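You operate a simulated robot arm through the tools that you are given. There is no shell and no other tool.

Carry out the task below with a simulated robot arm. There is one attempt and no reset: what you move stays moved.

## Task
Peel the liner off the clamped black panel, then free the panel.
Fine: peel while the vice holds it; liner into the grey tray, panel on the bench between the vice and that tray.
Where things are to end (x, y in the base frame): black panel within 5 cm of [51, 2].

The check looks at the end state, three seconds after you hand in, the way a careful person would. Anything else that was tipped, shoved, dropped, spilled or broken makes it a failure.

## Robot
A 7-joint arm with a two-finger parallel gripper, fixed in place. Base frame: the origin is at the foot of the arm, x ahead of it, y to its left, z up; the work surface is at about z = 80. Units: cm, rad, N and s.
With the tool pointing down near the work surface it reaches from about 30 to 70 cm from the base axis. Its first joint turns from -1.152 to 1.152 rad. Payload 1.57 kg.
The TCP is the grasp point between the finger pads, 3 cm short of the fingertips. In the tool frame z runs along the fingers and y along their closing line. Largest opening 11 cm; finger width 2.4, thickness 1.2; the body of the gripper, 4.8 by 11.2 cm, starts 7.8 cm behind the TCP.
Orientation is told as [roll, pitch, yaw] about the base's x, y, z axes, in that order, counted from this pose: with the fingers straight down and closing along the base's y, the tool's x points along the base's -x, its y along +y and its z along -z.

## Interface
- The arm moves only by the tool servo_tool. Its argument "increments" is one flat list of numbers, 7 for each row, row after row: the gripper command, from -1 (shut) to 1 (fully open), values between in proportion, then the shift along the tool's x, y, z in units of 500 mm (1.0 is 500 mm), then the turn, a rotation vector about the tool's x, y, z in units of 45 degrees (1.0 is 45 degrees). In form: [grip, dx, dy, dz, rx, ry, rz, grip, dx, dy, dz, rx, ry, rz, ...]. A call has 1 to 20 rows; each row is the pose to reach, as a shift and turn from the pose commanded when the call began, along the tool's axes at that moment. A call with a number of a shift or a turn outside -1 to 1 is refused whole. A row lasts 0.2 s, in which the tool goes at most 5 cm and 0.15 rad; a call with a longer step from one row to the next is refused whole, and so is a gripper value outside its range. Where a pose cannot be reached the arm comes as near as it can. A force on the tool above 50 N (or 10 N above the force at the start of the call, whichever is more), or a blocked arm, ends the call early, and 0.2 s more pass. Each finger travels about 10.8 cm/s and halts on what it meets, pressing with about 43 N; the grip force reading is that of the motor and also rises with nothing between the fingers. The clock runs only during rows and for 0.2 s after the last one: add rows that repeat a pose to give the fingers time. The reply holds the time, the measured pose of the TCP, the force on the tool along the base axes, the opening and the grip force, in the units named above and with some noise, with the torque about the TCP (base axes, N m) and any sound that the robot's microphone picked up, and new pictures: "views" is both (left out), scene, wrist or none.
- Cameras (640 x 400 px; columns grow to the right, rows downward): "scene" is fixed at [14.88, -39.19, 140.45]; the picture's right is [0.74, -0.68, 0.00], its down [-0.42, -0.46, -0.79] and it looks along [0.53, 0.58, -0.62] (base axes); focal length 325 px, centre (320, 200). "wrist" rides on the gripper at [7, 1.6, -14.1] in the tool frame; the picture's right is [-0.23, 0.97, 0.00], its down [-0.86, -0.20, -0.48] and it looks along [-0.47, -0.11, 0.88] (tool axes); focal length 222 px, centre (320, 200). There is no depth. A picture from a camera that has moved, and an enlarged one, comes with that camera's place and axes in the base frame and with its lens. The place of the scene camera against the robot may be out by one fixed shift of up to 2.5 cm in any direction.
- enlarge(camera, box): a new picture of the part [left, top, right, bottom] of that camera's present view, enlarged. No time passes.
- sign_off(): hands the job in; it is judged then, once.

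Places have to be worked out from the pictures, the camera data and where the tool is seen. Open the gripper and draw the arm clear of the work before you hand the job in, unless the task says otherwise.

The tools are called after ">>>" as name(argument=value, ...) on one line, values as JSON. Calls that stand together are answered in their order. servo_tool: Moves the arm, as the interface text tells. Its arguments: {"type":"object","properties":{"increments":{"type":"array","items":{"type":"number"}},"views":{"type":"string","enum":["both","scene","wrist","none"]}},"required":["increments"]} The other tools are called the same way: enlarge (camera, box) takes an enlarged picture of a part of a camera's view; sign_off () hands the job in.

At the start:

```text
t: 0.0
ee_pos: [37.79, -3.92, 114.6]
ee_rot: [0.0, -0.001, -0.001]
wrist_force: [0.1, -0.5, -0.3]
wrist_torque: [0.0, 0.0, -0.02]
opening: 11.01
finger_force: 0.0
```

scene: 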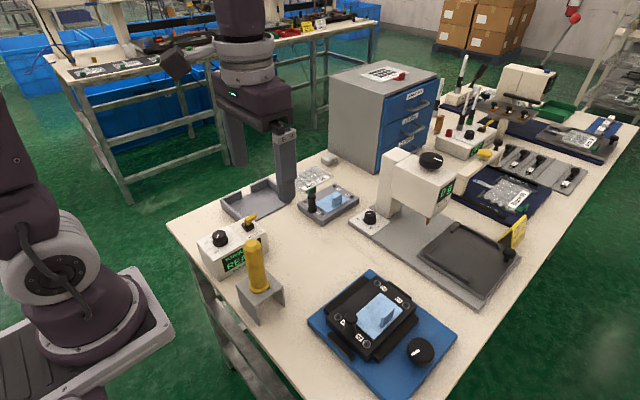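
wrist: 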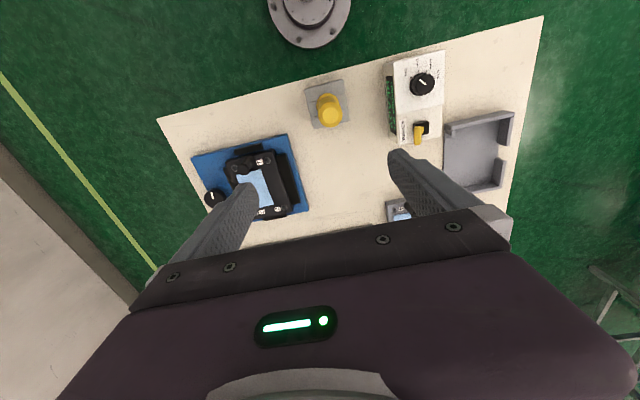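

The pictures show a blue base with a black fixture holding a panel with a pale blue liner, a small grey vice with another light blue thing, and a grey tray. I'll look closer before moving.

>>> enlarge(camera="scene", box=[290, 250, 470, 400])

>>> enlarge(camera="scene", box=[190, 150, 370, 260])

>>> enlarge(camera="wrist", box=[150, 20, 550, 270])

>>> enlarge(camera="scene", box=[340, 120, 540, 310])

```text
2.67 times, centred on (380, 325) of scene
camera zoom: at [14.88, -39.19, 140.45], right [0.74, -0.68, 0.0], down [-0.42, -0.46, -0.79], along [0.53, 0.58, -0.62], focal length 866 px, centre (160, -133)
```

zoom: 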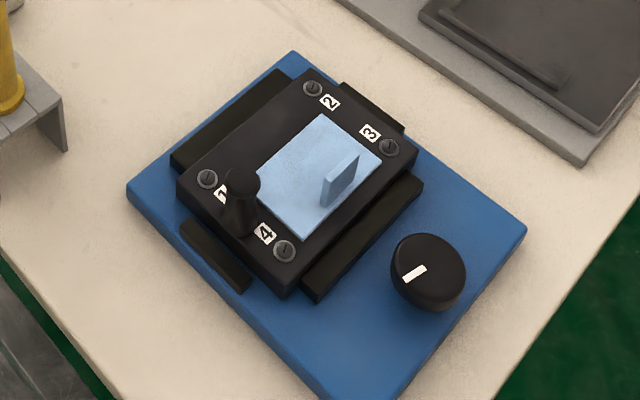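

```text
3.56 times, centred on (280, 205) of scene
camera zoom: at [14.88, -39.19, 140.45], right [0.74, -0.68, 0.0], down [-0.42, -0.46, -0.79], along [0.53, 0.58, -0.62], focal length 1154 px, centre (462, 182)
```

zoom: 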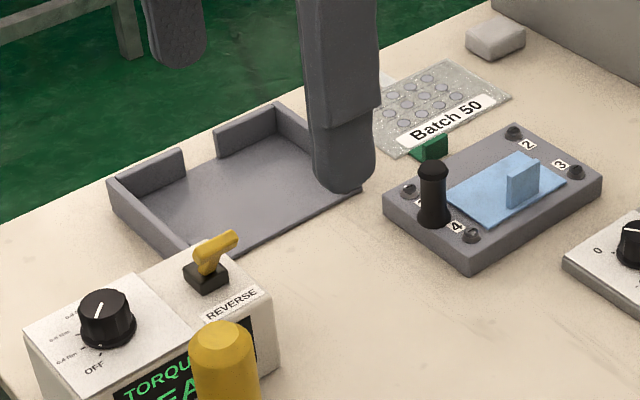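

```text
1.60 times, centred on (350, 145) of wrist
camera zoom: at [30.57, -2.36, 128.61], right [0.23, 0.97, 0.0], down [0.86, -0.2, 0.48], along [0.47, -0.11, -0.88], focal length 355 px, centre (272, 288)
```

zoom: 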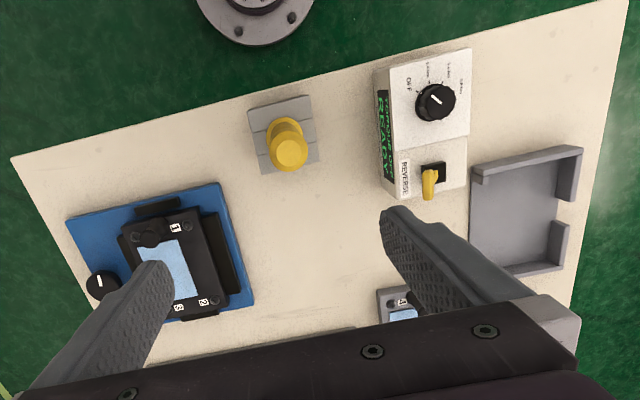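

```text
2.11 times, centred on (440, 215) of scene
camera zoom: at [14.88, -39.19, 140.45], right [0.74, -0.68, 0.0], down [-0.42, -0.46, -0.79], along [0.53, 0.58, -0.62], focal length 684 px, centre (67, 168)
```

zoom: 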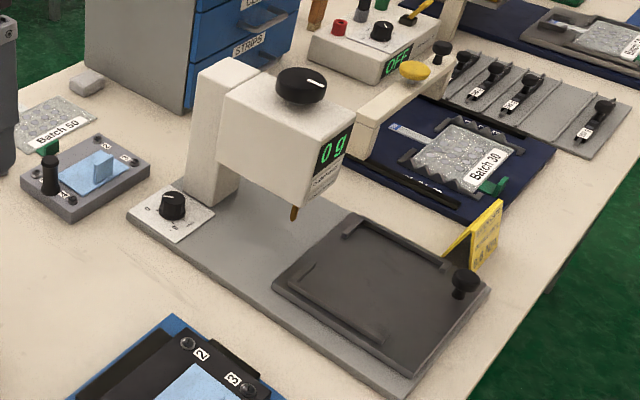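

The clamped black panel (about 15 × 11 cm) looks centred near (47, -20). It has a black post at its near end, a liner with an upright tab on its -y side, and a knob at about (47, -30). I'll move above it to look with the wrist camera.

>>> servo_tool(increments=[1, -0.023, -0.04, 0.024, 0, 0, 0, 1, -0.046, -0.08, 0.048, 0, 0, 0, 1, -0.069, -0.12, 0.072, 0, 0, 0, 1, -0.092, -0.16, 0.096, 0, 0, 0, 1, -0.115, -0.2, 0.12, 0, 0, 0, 1, -0.138, -0.24, 0.144, 0, 0, 0, 1, -0.161, -0.28, 0.168, 0, 0, 0, 1, -0.184, -0.322, 0.192, 0, 0, 0, 1, -0.184, -0.322, 0.192, 0, 0, 0])

```text
t: 2.0
ee_pos: [46.93, -20.1, 104.92]
ee_rot: [0.0, -0.002, 0.0]
wrist_force: [-0.3, 0.2, 0.6]
wrist_torque: [0.01, 0.03, 0.0]
opening: 11.01
finger_force: 0.0
camera wrist: at [39.82, -18.54, 118.98], right [0.23, 0.97, 0.0], down [0.86, -0.2, 0.48], along [0.47, -0.11, -0.88], focal length 222 px, centre (320, 200)
```

scene: 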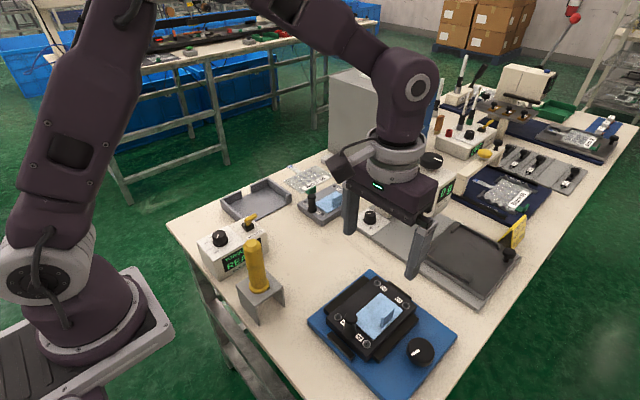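
wrist: 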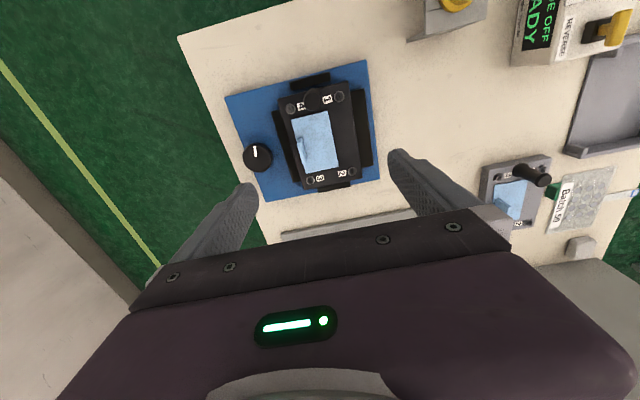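

>>> enlarge(camera="wrist", box=[216, 50, 396, 210])

>>> enlarge(camera="scene", box=[300, 265, 460, 395])

```text
2.50 times, centred on (306, 130) of wrist
camera zoom: at [39.82, -18.54, 118.98], right [0.23, 0.97, 0.0], down [0.86, -0.2, 0.48], along [0.47, -0.11, -0.88], focal length 555 px, centre (355, 375)
```

zoom: 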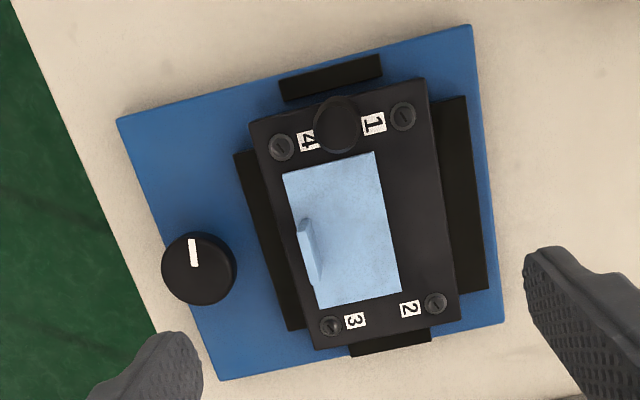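

```text
3.08 times, centred on (380, 330) of scene
camera zoom: at [14.88, -39.19, 140.45], right [0.74, -0.68, 0.0], down [-0.42, -0.46, -0.79], along [0.53, 0.58, -0.62], focal length 999 px, centre (135, -200)
```

zoom: 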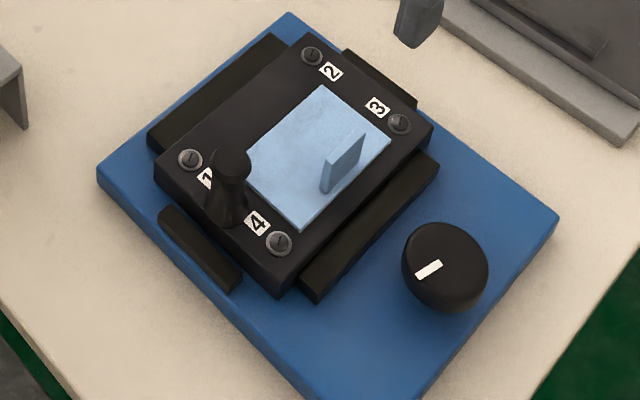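

The wrist view puts the liner at about x 44–53, y -24…-18.4, with its tab near (49, -23.5) lying along x. The default closing direction (y) therefore suits it. I'll lower part-way above the tab with the fingers partly closed and check alignment.

>>> servo_tool(increments=[0.5, -0.01, -0.016, 0.045, 0, 0, 0, 0.2, -0.02, -0.033, 0.09, 0, 0, 0, -0.1, -0.03, -0.05, 0.135, 0, 0, 0, -0.18, -0.0394, -0.066, 0.178, 0, 0, 0, -0.18, -0.0394, -0.066, 0.178, 0, 0, 0, -0.18, -0.0394, -0.066, 0.178, 0, 0, 0])

```text
t: 3.4
ee_pos: [48.8, -23.61, 95.97]
ee_rot: [0.001, 0.0, 0.0]
wrist_force: [-0.5, 0.1, 0.2]
wrist_torque: [0.01, 0.0, 0.02]
opening: 4.48
finger_force: 0.1
camera wrist: at [41.8, -21.82, 110.09], right [0.23, 0.97, 0.0], down [0.86, -0.2, 0.48], along [0.47, -0.11, -0.88], focal length 222 px, centre (320, 200)
```

scene: 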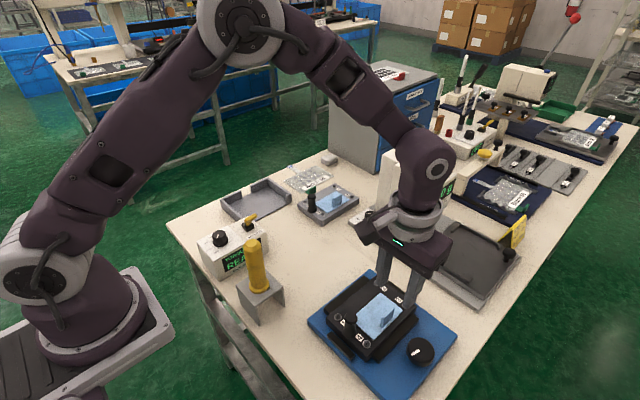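
wrist: 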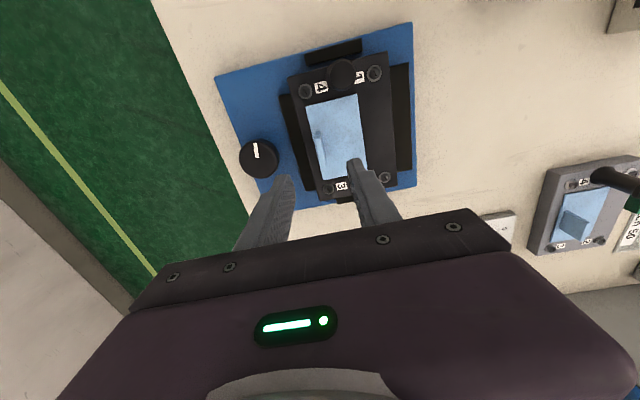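

>>> enlarge(camera="wrist", box=[230, 40, 430, 240])

>>> enlarge(camera="scene", box=[310, 240, 470, 380])

```text
2.00 times, centred on (330, 140) of wrist
camera zoom: at [41.8, -21.82, 110.09], right [0.23, 0.97, 0.0], down [0.86, -0.2, 0.48], along [0.47, -0.11, -0.88], focal length 444 px, centre (300, 320)
```

zoom: 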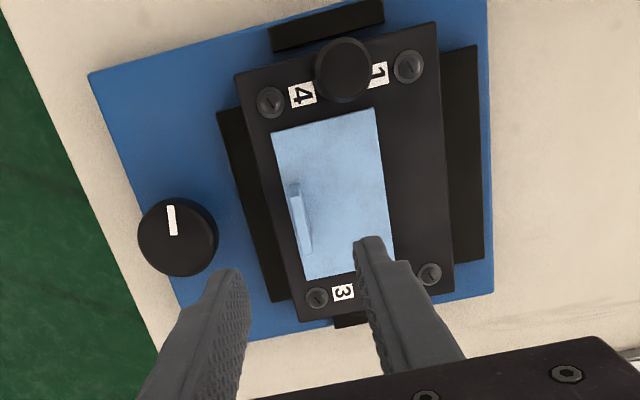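

```text
2.86 times, centred on (390, 310) of scene
camera zoom: at [14.88, -39.19, 140.45], right [0.74, -0.68, 0.0], down [-0.42, -0.46, -0.79], along [0.53, 0.58, -0.62], focal length 928 px, centre (120, -114)
```

zoom: 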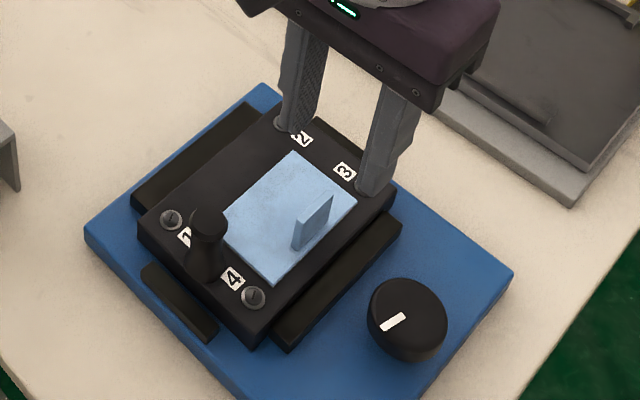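

The tab sits almost exactly under the TCP, at (48.8, -23.6). The panel top is about z 83.2 and the tab about 2.3 cm tall. I'll lower so that the fingertips straddle the tab just above the liner, and look before closing.

>>> servo_tool(increments=[-0.18, 0, 0, 0.04, 0, 0, 0, -0.18, 0, 0, 0.08, 0, 0, 0, -0.18, 0, 0, 0.12, 0, 0, 0, -0.18, 0, 0, 0.15, 0, 0, 0, -0.18, 0, 0, 0.165, 0, 0, 0, -0.18, 0, 0, 0.172, 0, 0, 0, -0.18, 0, 0, 0.172, 0, 0, 0])

>>> enlarge(camera="scene", box=[310, 240, 470, 380])

>>> enlarge(camera="wrist", box=[230, 40, 430, 240])

```text
t: 5.0
ee_pos: [48.94, -23.46, 87.53]
ee_rot: [-0.002, -0.003, 0.0]
wrist_force: [-0.8, -0.1, 15.9]
wrist_torque: [0.37, 0.04, 0.0]
opening: 4.48
finger_force: 0.0
camera wrist: at [41.78, -21.8, 101.55], right [0.23, 0.97, 0.0], down [0.85, -0.2, 0.48], along [0.47, -0.11, -0.88], focal length 222 px, centre (320, 200)
```

scene: 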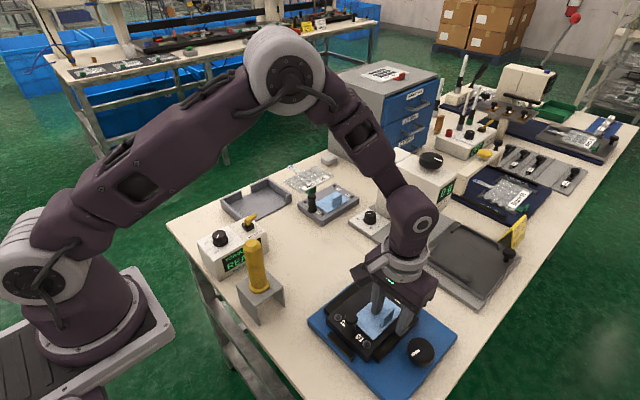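
wrist: 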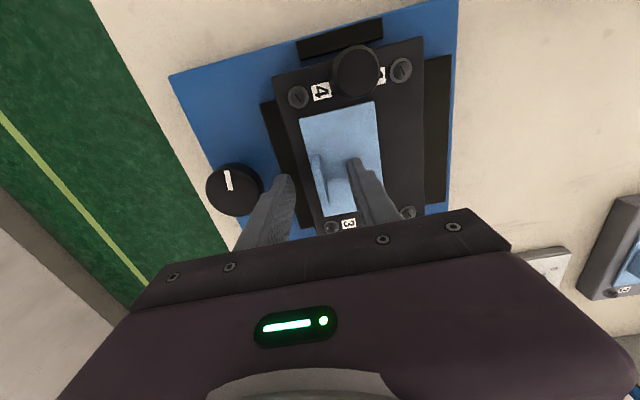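

```text
2.86 times, centred on (390, 310) of scene
camera zoom: at [14.86, -39.18, 140.45], right [0.74, -0.68, 0.0], down [-0.42, -0.46, -0.79], along [0.53, 0.58, -0.62], focal length 928 px, centre (120, -114)
```

zoom: 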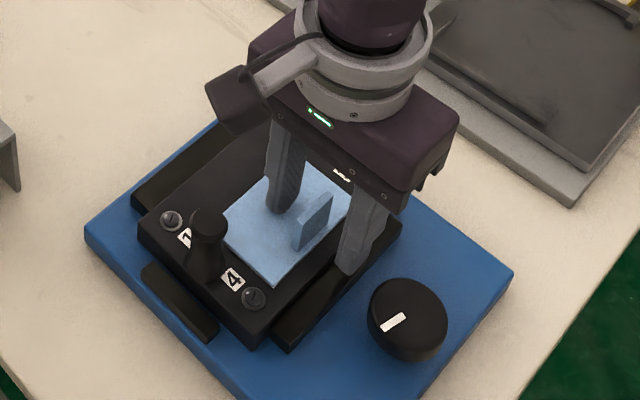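

```text
2.00 times, centred on (330, 140) of wrist
camera zoom: at [41.78, -21.8, 101.55], right [0.23, 0.97, 0.0], down [0.85, -0.2, 0.48], along [0.47, -0.11, -0.88], focal length 444 px, centre (300, 320)
```

zoom: 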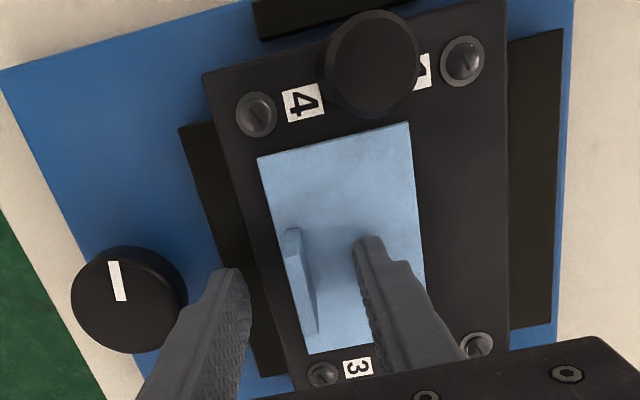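

The +y fingertip is touching the liner surface at about z 84.5 (16 N up), so the panel top is higher than I judged. The tab is centred between the fingers. I'll raise 0.5 cm, nudge +y slightly, and close on the tab.

>>> servo_tool(increments=[-0.18, 0, 0.002, -0.01, 0, 0, 0, -0.4, 0, 0.002, -0.011, 0, 0, 0, -0.6, 0, 0.002, -0.011, 0, 0, 0, -0.8, 0, 0.002, -0.011, 0, 0, 0, -1, 0, 0.002, -0.011, 0, 0, 0, -1, 0, 0.002, -0.011, 0, 0, 0, -1, 0, 0.002, -0.011, 0, 0, 0])

>>> enlarge(camera="scene", box=[310, 240, 470, 380])

>>> enlarge(camera="wrist", box=[230, 40, 430, 240])

```text
t: 6.6
ee_pos: [48.88, -23.3, 88.03]
ee_rot: [0.0, -0.001, 0.001]
wrist_force: [0.0, -1.1, -1.6]
wrist_torque: [-0.03, -0.03, 0.0]
opening: 0.48
finger_force: 25.7
camera wrist: at [41.74, -21.65, 102.05], right [0.23, 0.97, 0.0], down [0.86, -0.2, 0.48], along [0.47, -0.11, -0.88], focal length 222 px, centre (320, 200)
```

scene: 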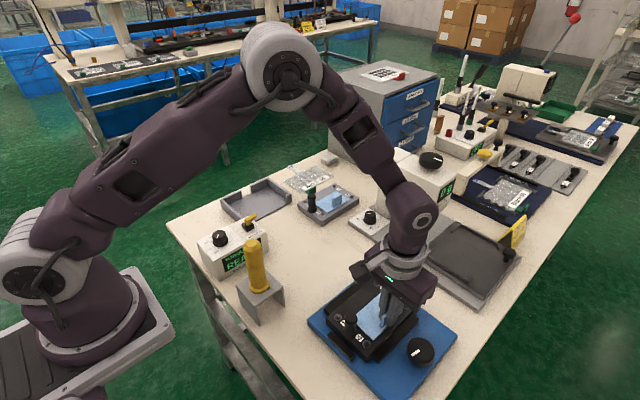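
wrist: 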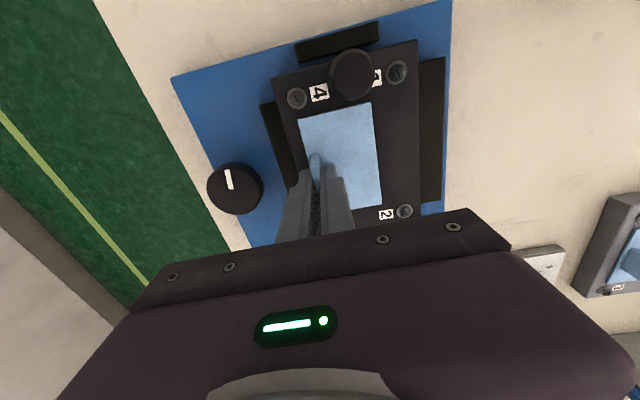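

```text
2.86 times, centred on (390, 310) of scene
camera zoom: at [14.88, -39.19, 140.44], right [0.74, -0.68, 0.0], down [-0.42, -0.46, -0.79], along [0.53, 0.58, -0.62], focal length 928 px, centre (120, -114)
```

zoom: 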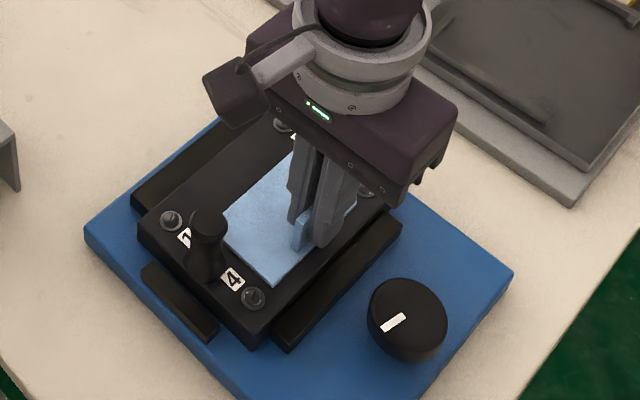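

```text
2.00 times, centred on (330, 140) of wrist
camera zoom: at [41.74, -21.65, 102.05], right [0.23, 0.97, 0.0], down [0.86, -0.2, 0.48], along [0.47, -0.11, -0.88], focal length 444 px, centre (300, 320)
```

zoom: 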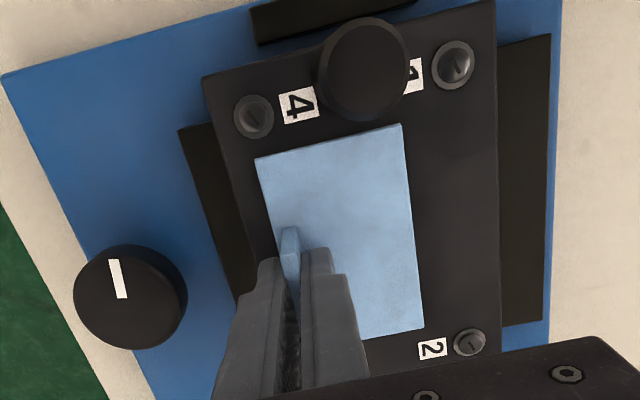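

The tab is held firmly (0.48 cm, 26 N). I'll pull gently upward and read the force.

>>> servo_tool(increments=[-1, 0, 0, -0.004, 0, 0, 0, -1, 0, 0, -0.008, 0, 0, 0, -1, 0, 0, -0.012, 0, 0, 0, -1, 0, 0, -0.016, 0, 0, 0, -1, 0, 0, -0.02, 0, 0, 0, -1, 0, 0, -0.02, 0, 0, 0])

>>> enlarge(camera="scene", box=[310, 240, 470, 380])

```text
t: 8.0
ee_pos: [48.82, -23.29, 89.06]
ee_rot: [0.001, 0.0, 0.001]
wrist_force: [-0.7, -0.3, -1.0]
wrist_torque: [0.01, 0.0, -0.02]
opening: 0.45
finger_force: 25.2
heard: snap
camera wrist: at [41.74, -21.69, 103.06], right [0.23, 0.97, 0.0], down [0.85, -0.2, 0.48], along [0.47, -0.11, -0.88], focal length 222 px, centre (320, 200)
```

scene: 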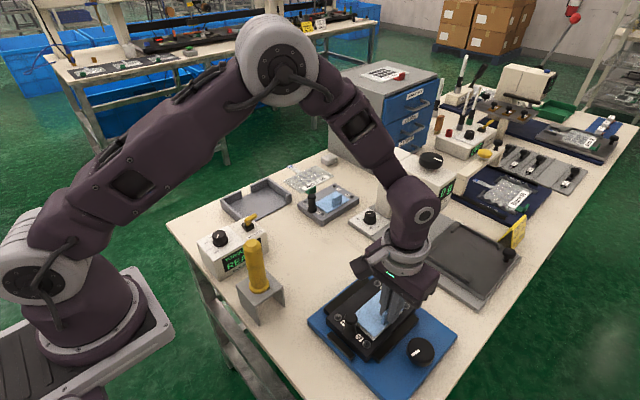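
wrist: 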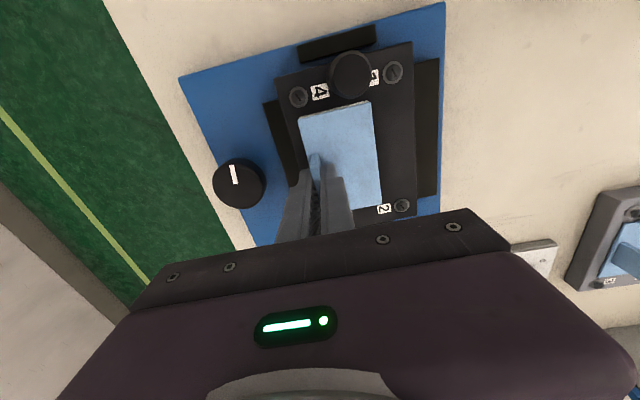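

```text
2.86 times, centred on (390, 310) of scene
camera zoom: at [14.88, -39.19, 140.45], right [0.74, -0.68, 0.0], down [-0.42, -0.46, -0.79], along [0.53, 0.58, -0.62], focal length 928 px, centre (120, -114)
```

zoom: 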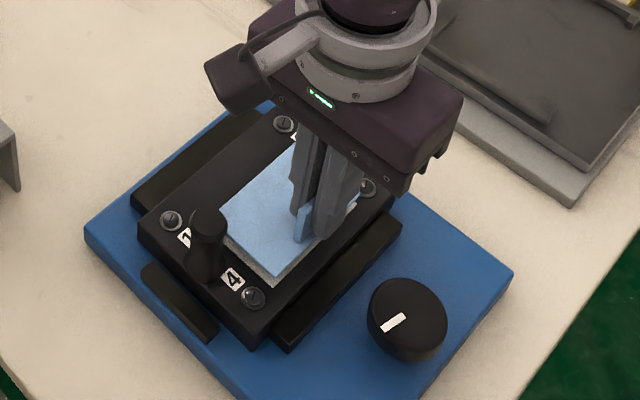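

There was a snap and the liner has come away cleanly, held level with a pale surface left beneath it. The grey tray centre is about (52.6, 27), open on its -y side. The liner centre is about +2.1 cm in y from the TCP, so I'll lift and carry to a TCP of about (52.7, 25), staying high.

>>> servo_tool(increments=[-1, 0, 0, -0.05, 0, 0, 0, -1, 0, 0, -0.12, 0, 0, 0, -1, 0, 0, -0.19, 0, 0, 0, -1, 0, 0, -0.26, 0, 0, 0, -1, -0.006, 0.05, -0.26, 0, 0, 0, -1, -0.012, 0.125, -0.26, 0, 0, 0, -1, -0.018, 0.2, -0.26, 0, 0, 0, -1, -0.024, 0.275, -0.26, 0, 0, 0, -1, -0.03, 0.35, -0.26, 0, 0, 0, -1, -0.036, 0.425, -0.26, 0, 0, 0, -1, -0.042, 0.5, -0.26, 0, 0, 0, -1, -0.048, 0.575, -0.26, 0, 0, 0, -1, -0.054, 0.65, -0.26, 0, 0, 0, -1, -0.06, 0.725, -0.26, 0, 0, 0, -1, -0.066, 0.8, -0.26, 0, 0, 0, -1, -0.072, 0.87, -0.26, 0, 0, 0, -1, -0.078, 0.93, -0.26, 0, 0, 0, -1, -0.078, 0.966, -0.26, 0, 0, 0, -1, -0.078, 0.966, -0.26, 0, 0, 0])

>>> enlarge(camera="wrist", box=[200, 30, 450, 230])

>>> enlarge(camera="scene", box=[310, 240, 470, 380])

>>> enlarge(camera="scene", box=[190, 110, 370, 260])

```text
t: 12.0
ee_pos: [52.62, 24.95, 102.05]
ee_rot: [-0.001, 0.0, -0.001]
wrist_force: [-1.3, -1.1, -0.5]
wrist_torque: [-0.01, -0.01, 0.02]
opening: 0.46
finger_force: 25.1
camera wrist: at [45.6, 26.67, 116.05], right [0.23, 0.97, 0.0], down [0.86, -0.2, 0.48], along [0.47, -0.11, -0.88], focal length 222 px, centre (320, 200)
```

scene: 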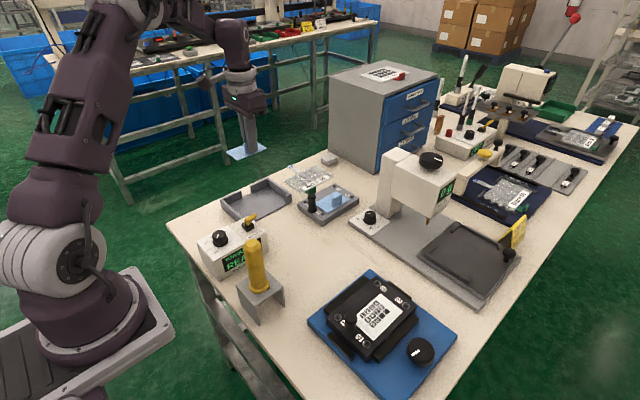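
wrist: 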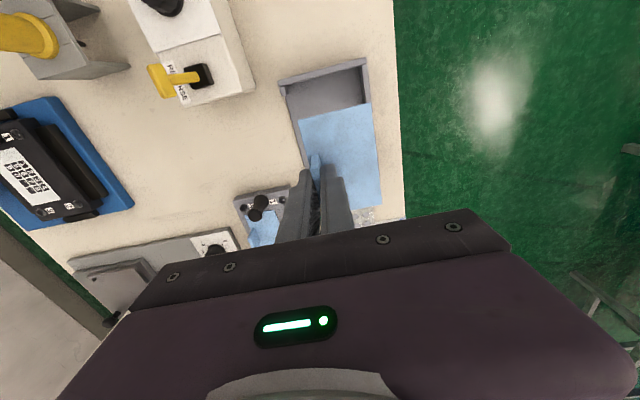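

```text
2.00 times, centred on (325, 130) of wrist
camera zoom: at [45.6, 26.67, 116.05], right [0.23, 0.97, 0.0], down [0.86, -0.2, 0.48], along [0.47, -0.11, -0.88], focal length 444 px, centre (310, 340)
```

zoom: 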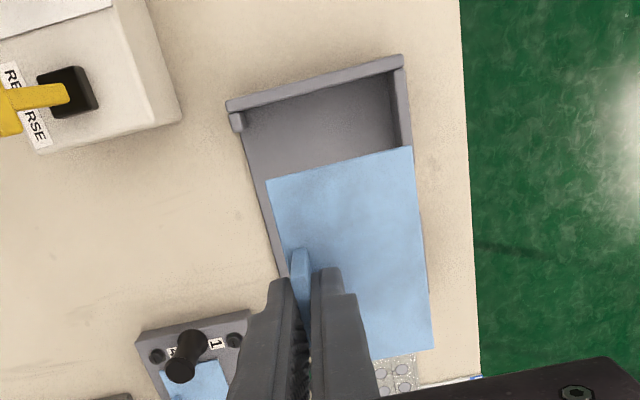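

```text
2.86 times, centred on (390, 310) of scene
camera zoom: at [14.88, -39.18, 140.45], right [0.74, -0.68, 0.0], down [-0.42, -0.46, -0.79], along [0.53, 0.58, -0.62], focal length 928 px, centre (120, -114)
```

zoom: 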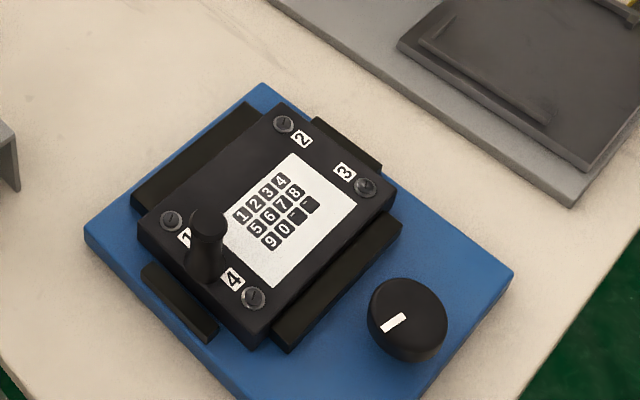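

```text
2.67 times, centred on (280, 185) of scene
camera zoom: at [14.88, -39.18, 140.45], right [0.74, -0.68, 0.0], down [-0.42, -0.46, -0.79], along [0.53, 0.58, -0.62], focal length 866 px, centre (427, 240)
```

zoom: 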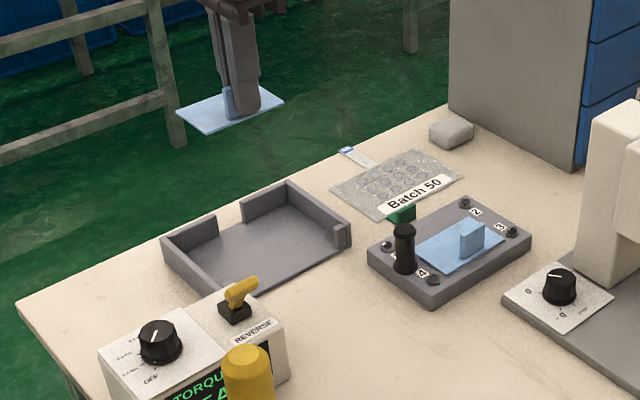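

The panel's keypad is bare and intact, and the liner hangs level over the tray (tray centre about (52.5, 27), liner centre about (52.4, 27)). I'll lower to just above the tray floor.

>>> servo_tool(increments=[-1, 0, 0, 0.07, 0, 0, 0, -1, 0, 0, 0.14, 0, 0, 0, -1, 0, 0, 0.21, 0, 0, 0, -1, 0, 0, 0.27, 0, 0, 0, -1, 0, 0, 0.31, 0, 0, 0, -1, 0, 0, 0.33, 0, 0, 0, -1, 0, 0, 0.34, 0, 0, 0, -1, 0, 0, 0.346, 0, 0, 0, -1, 0, 0, 0.346, 0, 0, 0])

>>> enlarge(camera="scene", box=[190, 110, 370, 260])

```text
t: 14.0
ee_pos: [52.76, 25.03, 84.56]
ee_rot: [-0.001, 0.0, 0.001]
wrist_force: [-0.7, 0.2, -0.3]
wrist_torque: [0.02, -0.01, 0.0]
opening: 0.46
finger_force: 24.8
camera wrist: at [45.6, 26.65, 98.77], right [0.23, 0.97, 0.0], down [0.85, -0.2, 0.48], along [0.47, -0.11, -0.88], focal length 222 px, centre (320, 200)
```

scene: 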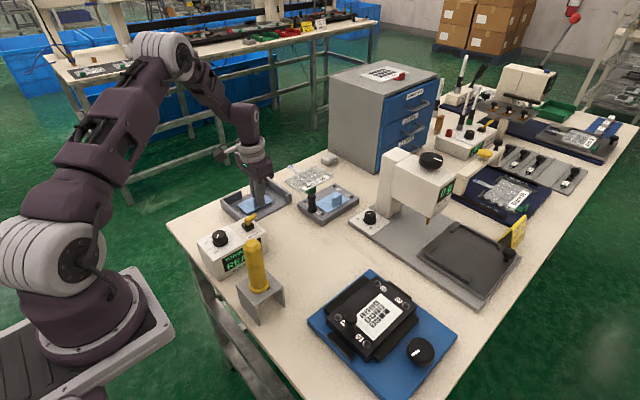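
wrist: 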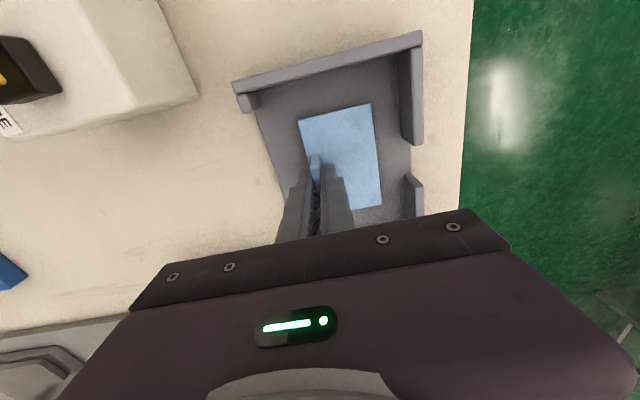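

```text
2.67 times, centred on (280, 185) of scene
camera zoom: at [14.88, -39.19, 140.45], right [0.74, -0.68, 0.0], down [-0.42, -0.46, -0.79], along [0.53, 0.58, -0.62], focal length 866 px, centre (427, 240)
```

zoom: 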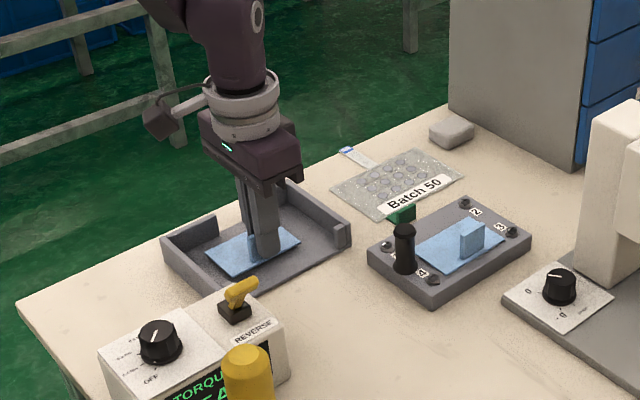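

There's no contact yet and the liner bottom is at about z 81. I'll inch down another 0.4 cm.

>>> servo_tool(increments=[-1, 0, 0, 0.003, 0, 0, 0, -1, 0, 0, 0.006, 0, 0, 0, -1, 0, 0, 0.008, 0, 0, 0, -1, 0, 0, 0.008, 0, 0, 0], views="wrist")

```text
t: 15.0
ee_pos: [52.71, 24.95, 84.4]
ee_rot: [-0.001, 0.0, 0.0]
wrist_force: [-0.1, 0.1, -1.4]
wrist_torque: [0.02, -0.01, 0.01]
opening: 0.47
finger_force: 25.0
camera wrist: at [45.61, 26.64, 98.38], right [0.23, 0.97, 0.0], down [0.86, -0.2, 0.48], along [0.47, -0.11, -0.88], focal length 222 px, centre (320, 200)
```

wrist: 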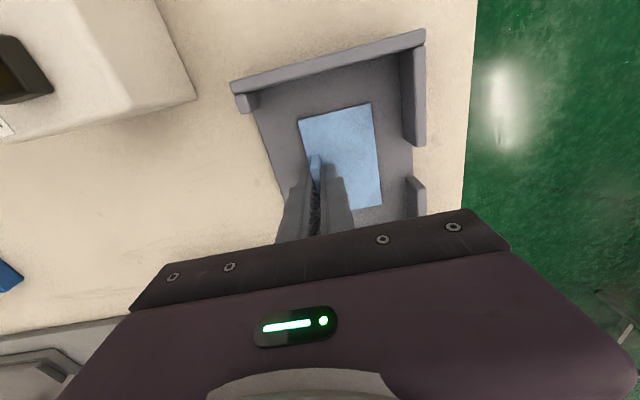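

The liner is within a few millimetres of the floor. I'll lower another 0.2 cm, open to about 2.8 cm, then rise straight up.

>>> servo_tool(increments=[-1, 0, 0, 0.004, 0, 0, 0, -0.85, 0, 0, 0.004, 0, 0, 0, -0.7, 0, 0, 0.004, 0, 0, 0, -0.5, 0, 0, 0.004, 0, 0, 0, -0.5, 0, 0, 0.004, 0, 0, 0, -0.5, 0, 0, -0.02, 0, 0, 0, -0.5, 0, 0, -0.06, 0, 0, 0, -0.5, 0, 0, -0.13, 0, 0, 0, -0.5, 0, 0, -0.21, 0, 0, 0, -0.5, 0, 0, -0.3, 0, 0, 0, -0.5, 0, 0, -0.36, 0, 0, 0, -0.5, 0, 0, -0.36, 0, 0, 0])

>>> enlarge(camera="scene", box=[190, 110, 370, 260])

```text
t: 17.6
ee_pos: [52.85, 24.88, 102.37]
ee_rot: [0.001, 0.001, 0.0]
wrist_force: [0.0, 0.2, 0.5]
wrist_torque: [-0.01, 0.02, 0.0]
opening: 2.73
finger_force: 0.1
camera wrist: at [45.65, 26.59, 116.33], right [0.23, 0.97, 0.0], down [0.85, -0.2, 0.48], along [0.47, -0.11, -0.88], focal length 222 px, centre (320, 200)
```

scene: 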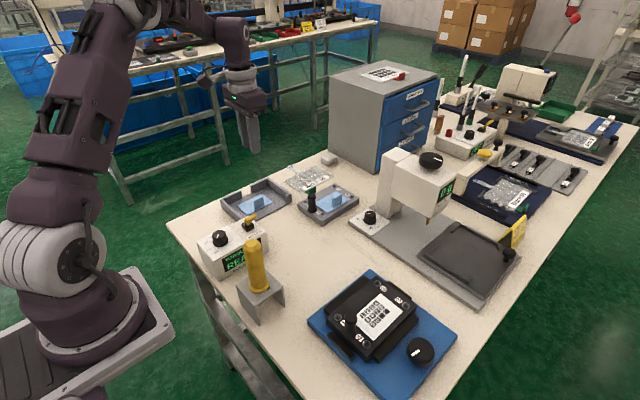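
wrist: 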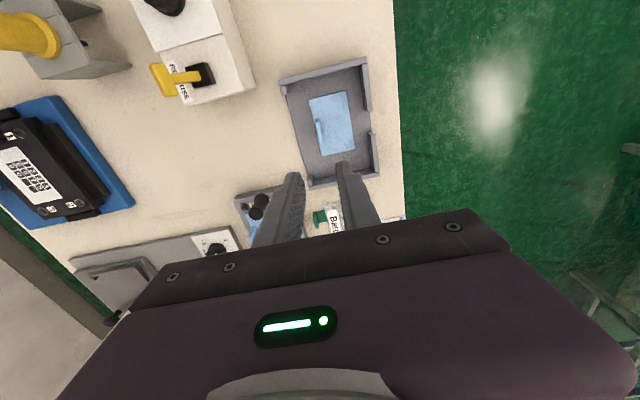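

```text
2.67 times, centred on (280, 185) of scene
camera zoom: at [14.88, -39.19, 140.45], right [0.74, -0.68, 0.0], down [-0.42, -0.46, -0.79], along [0.53, 0.58, -0.62], focal length 866 px, centre (427, 240)
```

zoom: 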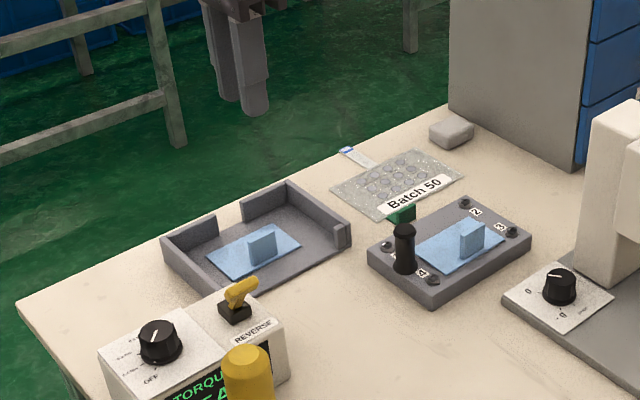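

The liner lies flat inside the tray. Now I go back above the vice to inspect and operate the knob, near (47.7, -30.5) with its top at about z 86.

>>> servo_tool(increments=[-0.3, 0.008, -0.05, 0, 0, 0, 0, -0.1, 0.016, -0.12, 0, 0, 0, 0, 0.1, 0.024, -0.2, 0, 0, 0, 0, 0.27, 0.032, -0.28, 0, 0, 0, 0, 0.27, 0.04, -0.36, 0, 0, 0, 0, 0.27, 0.048, -0.44, 0, 0, 0, 0, 0.27, 0.056, -0.52, 0, 0, 0, 0, 0.27, 0.064, -0.6, 0, 0, 0, 0, 0.27, 0.072, -0.68, 0, 0, 0, 0, 0.27, 0.08, -0.76, 0, 0, 0, 0, 0.27, 0.088, -0.84, 0, 0, 0, 0, 0.27, 0.096, -0.91, 0, 0, 0, 0, 0.27, 0.1, -0.96, 0, 0, 0, 0, 0.27, 0.1, -0.98, 0, 0, 0, 0, 0.27, 0.1, -0.98, 0, 0, 0, 0], views="none")

>>> servo_tool(increments=[0.27, 0, -0.06, 0.02, 0, 0, 0, 0.27, 0, -0.13, 0.05, 0, 0, 0, 0.27, 0, -0.13, 0.09, 0, 0, 0, 0.27, 0, -0.13, 0.09, 0, 0, 0])

>>> enlarge(camera="wrist", box=[220, 40, 420, 240])

>>> enlarge(camera="scene", box=[310, 240, 470, 390])

```text
t: 20.8
ee_pos: [47.7, -24.0, 102.27]
ee_rot: [0.002, -0.001, 0.0]
wrist_force: [0.2, -0.3, 0.1]
wrist_torque: [0.0, -0.03, -0.01]
opening: 7.0
finger_force: 0.1
```

```text
t: 21.8
ee_pos: [47.66, -30.45, 97.75]
ee_rot: [-0.001, 0.0, 0.0]
wrist_force: [0.0, 0.1, 0.4]
wrist_torque: [-0.02, 0.03, 0.0]
opening: 6.98
finger_force: 0.1
camera wrist: at [40.59, -28.84, 111.84], right [0.23, 0.97, 0.0], down [0.86, -0.2, 0.48], along [0.47, -0.11, -0.88], focal length 222 px, centre (320, 200)
```

scene: 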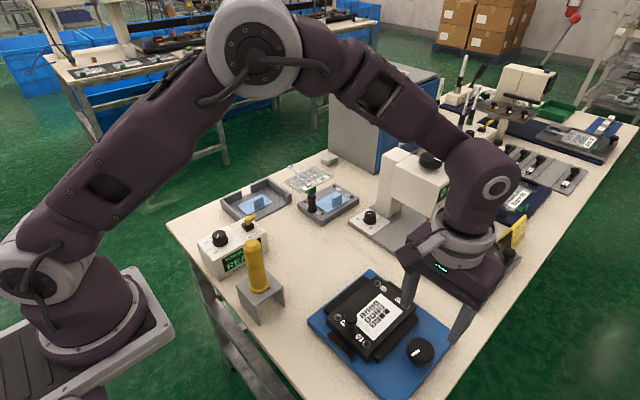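
wrist: 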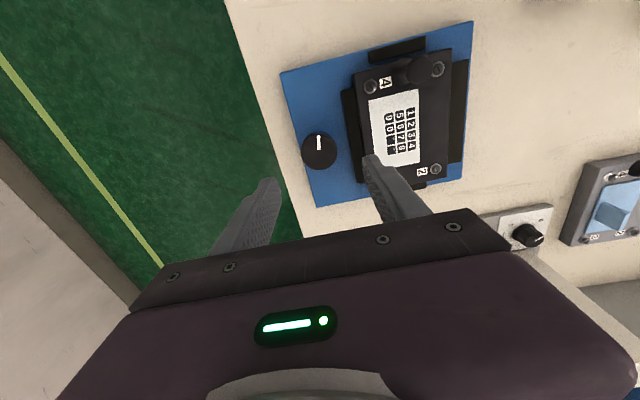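

```text
2.00 times, centred on (320, 140) of wrist
camera zoom: at [40.59, -28.84, 111.84], right [0.23, 0.97, 0.0], down [0.86, -0.2, 0.48], along [0.47, -0.11, -0.88], focal length 444 px, centre (320, 320)
```

zoom: 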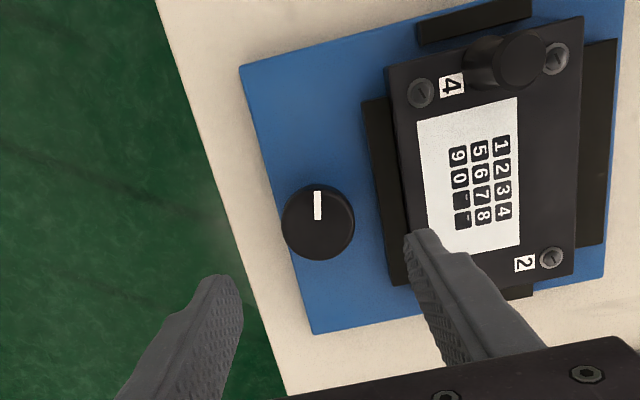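

```text
2.67 times, centred on (390, 315) of scene
camera zoom: at [14.88, -39.19, 140.45], right [0.74, -0.68, 0.0], down [-0.42, -0.46, -0.79], along [0.53, 0.58, -0.62], focal length 866 px, centre (133, -107)
```

zoom: 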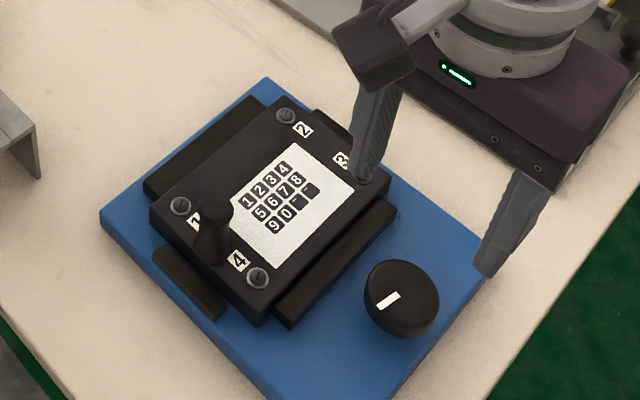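

The knob top triangulates to about (47.7, -30.5, 85.7), roughly 4 cm across, with its pointer toward -x. The TCP is already centred over it. I'll narrow to 6 cm, lower so the tips are near z 84.5, and check.

>>> servo_tool(increments=[0.15, 0, 0, 0.05, 0, 0, 0, 0.09, 0, 0, 0.1, 0, 0, 0, 0.09, 0, 0, 0.15, 0, 0, 0, 0.09, 0, 0, 0.18, 0, 0, 0, 0.09, 0, 0, 0.196, 0, 0, 0, 0.09, 0, 0, 0.205, 0, 0, 0, 0.09, 0, 0, 0.205, 0, 0, 0])

>>> enlarge(camera="wrist", box=[220, 40, 420, 240])

>>> enlarge(camera="scene", box=[310, 240, 470, 390])

```text
t: 23.4
ee_pos: [47.67, -30.41, 87.64]
ee_rot: [0.002, -0.001, 0.0]
wrist_force: [-0.2, -0.1, -0.8]
wrist_torque: [-0.04, 0.0, 0.01]
opening: 6.01
finger_force: 0.2
camera wrist: at [40.6, -28.82, 101.6], right [0.23, 0.97, 0.0], down [0.86, -0.2, 0.48], along [0.47, -0.11, -0.88], focal length 222 px, centre (320, 200)
```

scene: 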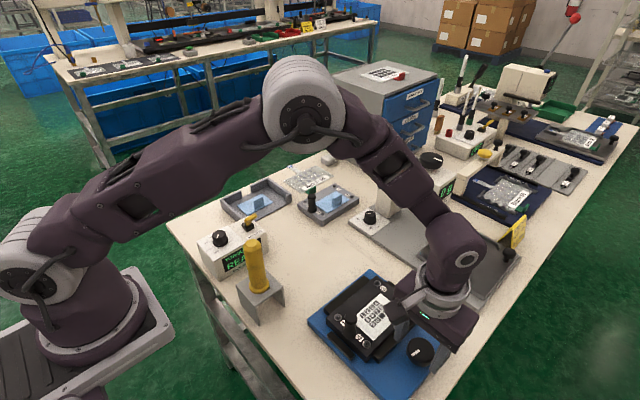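
wrist: 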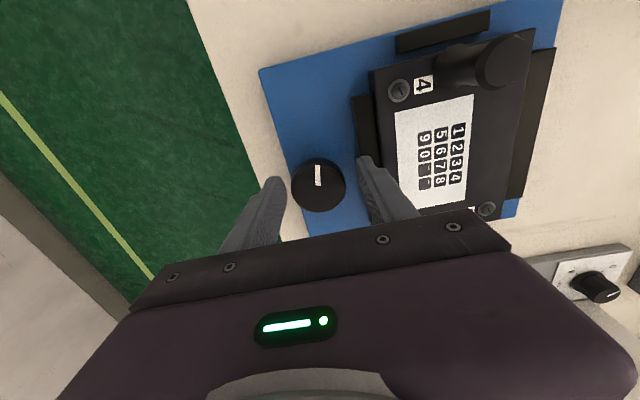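

```text
2.00 times, centred on (320, 140) of wrist
camera zoom: at [40.6, -28.82, 101.6], right [0.23, 0.97, 0.0], down [0.86, -0.2, 0.48], along [0.47, -0.11, -0.88], focal length 444 px, centre (320, 320)
```

zoom: 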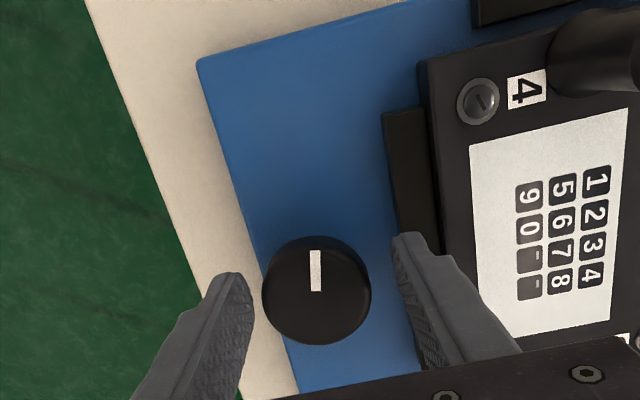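

```text
2.67 times, centred on (390, 315) of scene
camera zoom: at [14.88, -39.19, 140.45], right [0.74, -0.68, 0.0], down [-0.42, -0.46, -0.79], along [0.53, 0.58, -0.62], focal length 866 px, centre (133, -107)
```

zoom: 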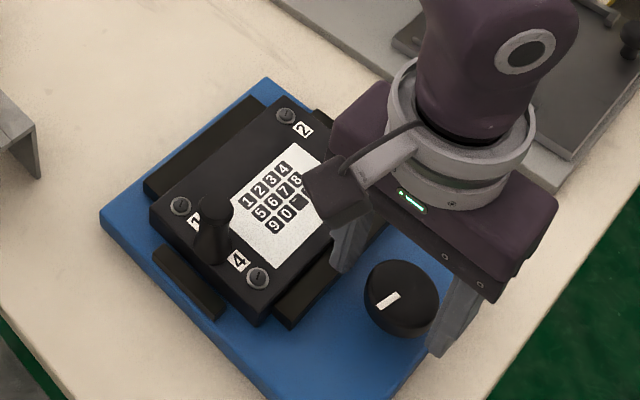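

The knob is centred between the fingers. I'll close on it.

>>> servo_tool(increments=[-0.1, 0, 0, 0, 0, 0, 0, -0.25, 0, 0, 0.004, 0, 0, 0, -0.5, 0, 0, 0.006, 0, 0, 0, -1, 0, 0, 0.006, 0, 0, 0, -1, 0, 0, 0.006, 0, 0, 0], views="wrist")

>>> enlarge(camera="wrist", box=[220, 40, 420, 240])

```text
t: 24.6
ee_pos: [47.73, -30.74, 87.5]
ee_rot: [-0.005, -0.005, -0.002]
wrist_force: [0.0, -29.4, 26.8]
wrist_torque: [-0.92, 0.46, -0.21]
opening: 4.41
finger_force: 44.4
camera wrist: at [40.58, -29.03, 101.45], right [0.23, 0.97, 0.0], down [0.85, -0.2, 0.48], along [0.47, -0.11, -0.88], focal length 222 px, centre (320, 200)
```

wrist: 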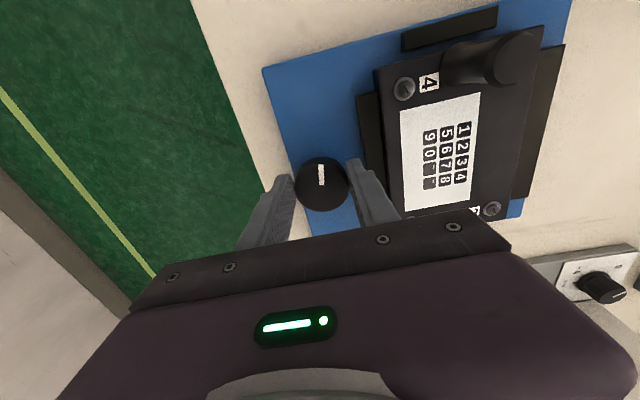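

```text
2.00 times, centred on (320, 140) of wrist
camera zoom: at [40.58, -29.03, 101.45], right [0.23, 0.97, 0.0], down [0.85, -0.2, 0.48], along [0.47, -0.11, -0.88], focal length 444 px, centre (320, 320)
```

zoom: 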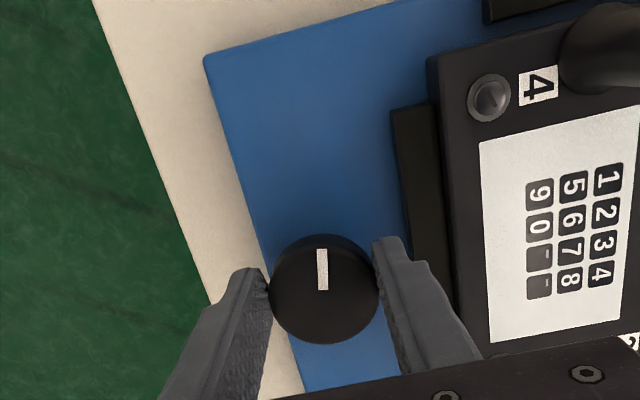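

The knob is gripped (4.4 cm), but its centre is about 0.35 cm further to -y than commanded, loading the arm sideways. I'll relieve that and ease up a touch.

>>> servo_tool(increments=[-1, 0, -0.004, -0.002, 0, 0, 0, -1, 0, -0.007, -0.004, 0, 0, 0, -1, 0, -0.007, -0.004, 0, 0, 0], views="none")

```text
t: 25.4
ee_pos: [47.62, -30.71, 87.45]
ee_rot: [0.003, 0.0, 0.0]
wrist_force: [7.0, -18.1, 7.1]
wrist_torque: [-0.8, -0.99, -0.12]
opening: 4.39
finger_force: 45.4
```

The side force is dropping (18 N), so I'll shift a little more to -y.

>>> servo_tool(increments=[-1, 0.001, -0.004, 0, 0, 0, 0, -1, 0.002, -0.007, 0, 0, 0, 0, -1, 0.002, -0.007, 0, 0, 0, 0], views="none")

```text
t: 26.2
ee_pos: [47.58, -30.79, 87.4]
ee_rot: [0.004, -0.001, 0.003]
wrist_force: [11.9, 21.0, 24.1]
wrist_torque: [1.15, -0.22, 0.14]
opening: 4.4
finger_force: 44.8
```

That overshot slightly (+21 N), so I'll come back half and ease x and z too.

>>> servo_tool(increments=[-1, -0.002, 0.002, -0.001, 0, 0, 0, -1, -0.005, 0.0035, -0.003, 0, 0, 0, -1, -0.005, 0.0035, -0.003, 0, 0, 0], views="none")

```text
t: 27.0
ee_pos: [47.76, -30.75, 87.53]
ee_rot: [0.007, 0.006, 0.0]
wrist_force: [-1.8, 28.6, -8.0]
wrist_torque: [0.66, -0.58, 0.2]
opening: 4.42
finger_force: 45.3
```

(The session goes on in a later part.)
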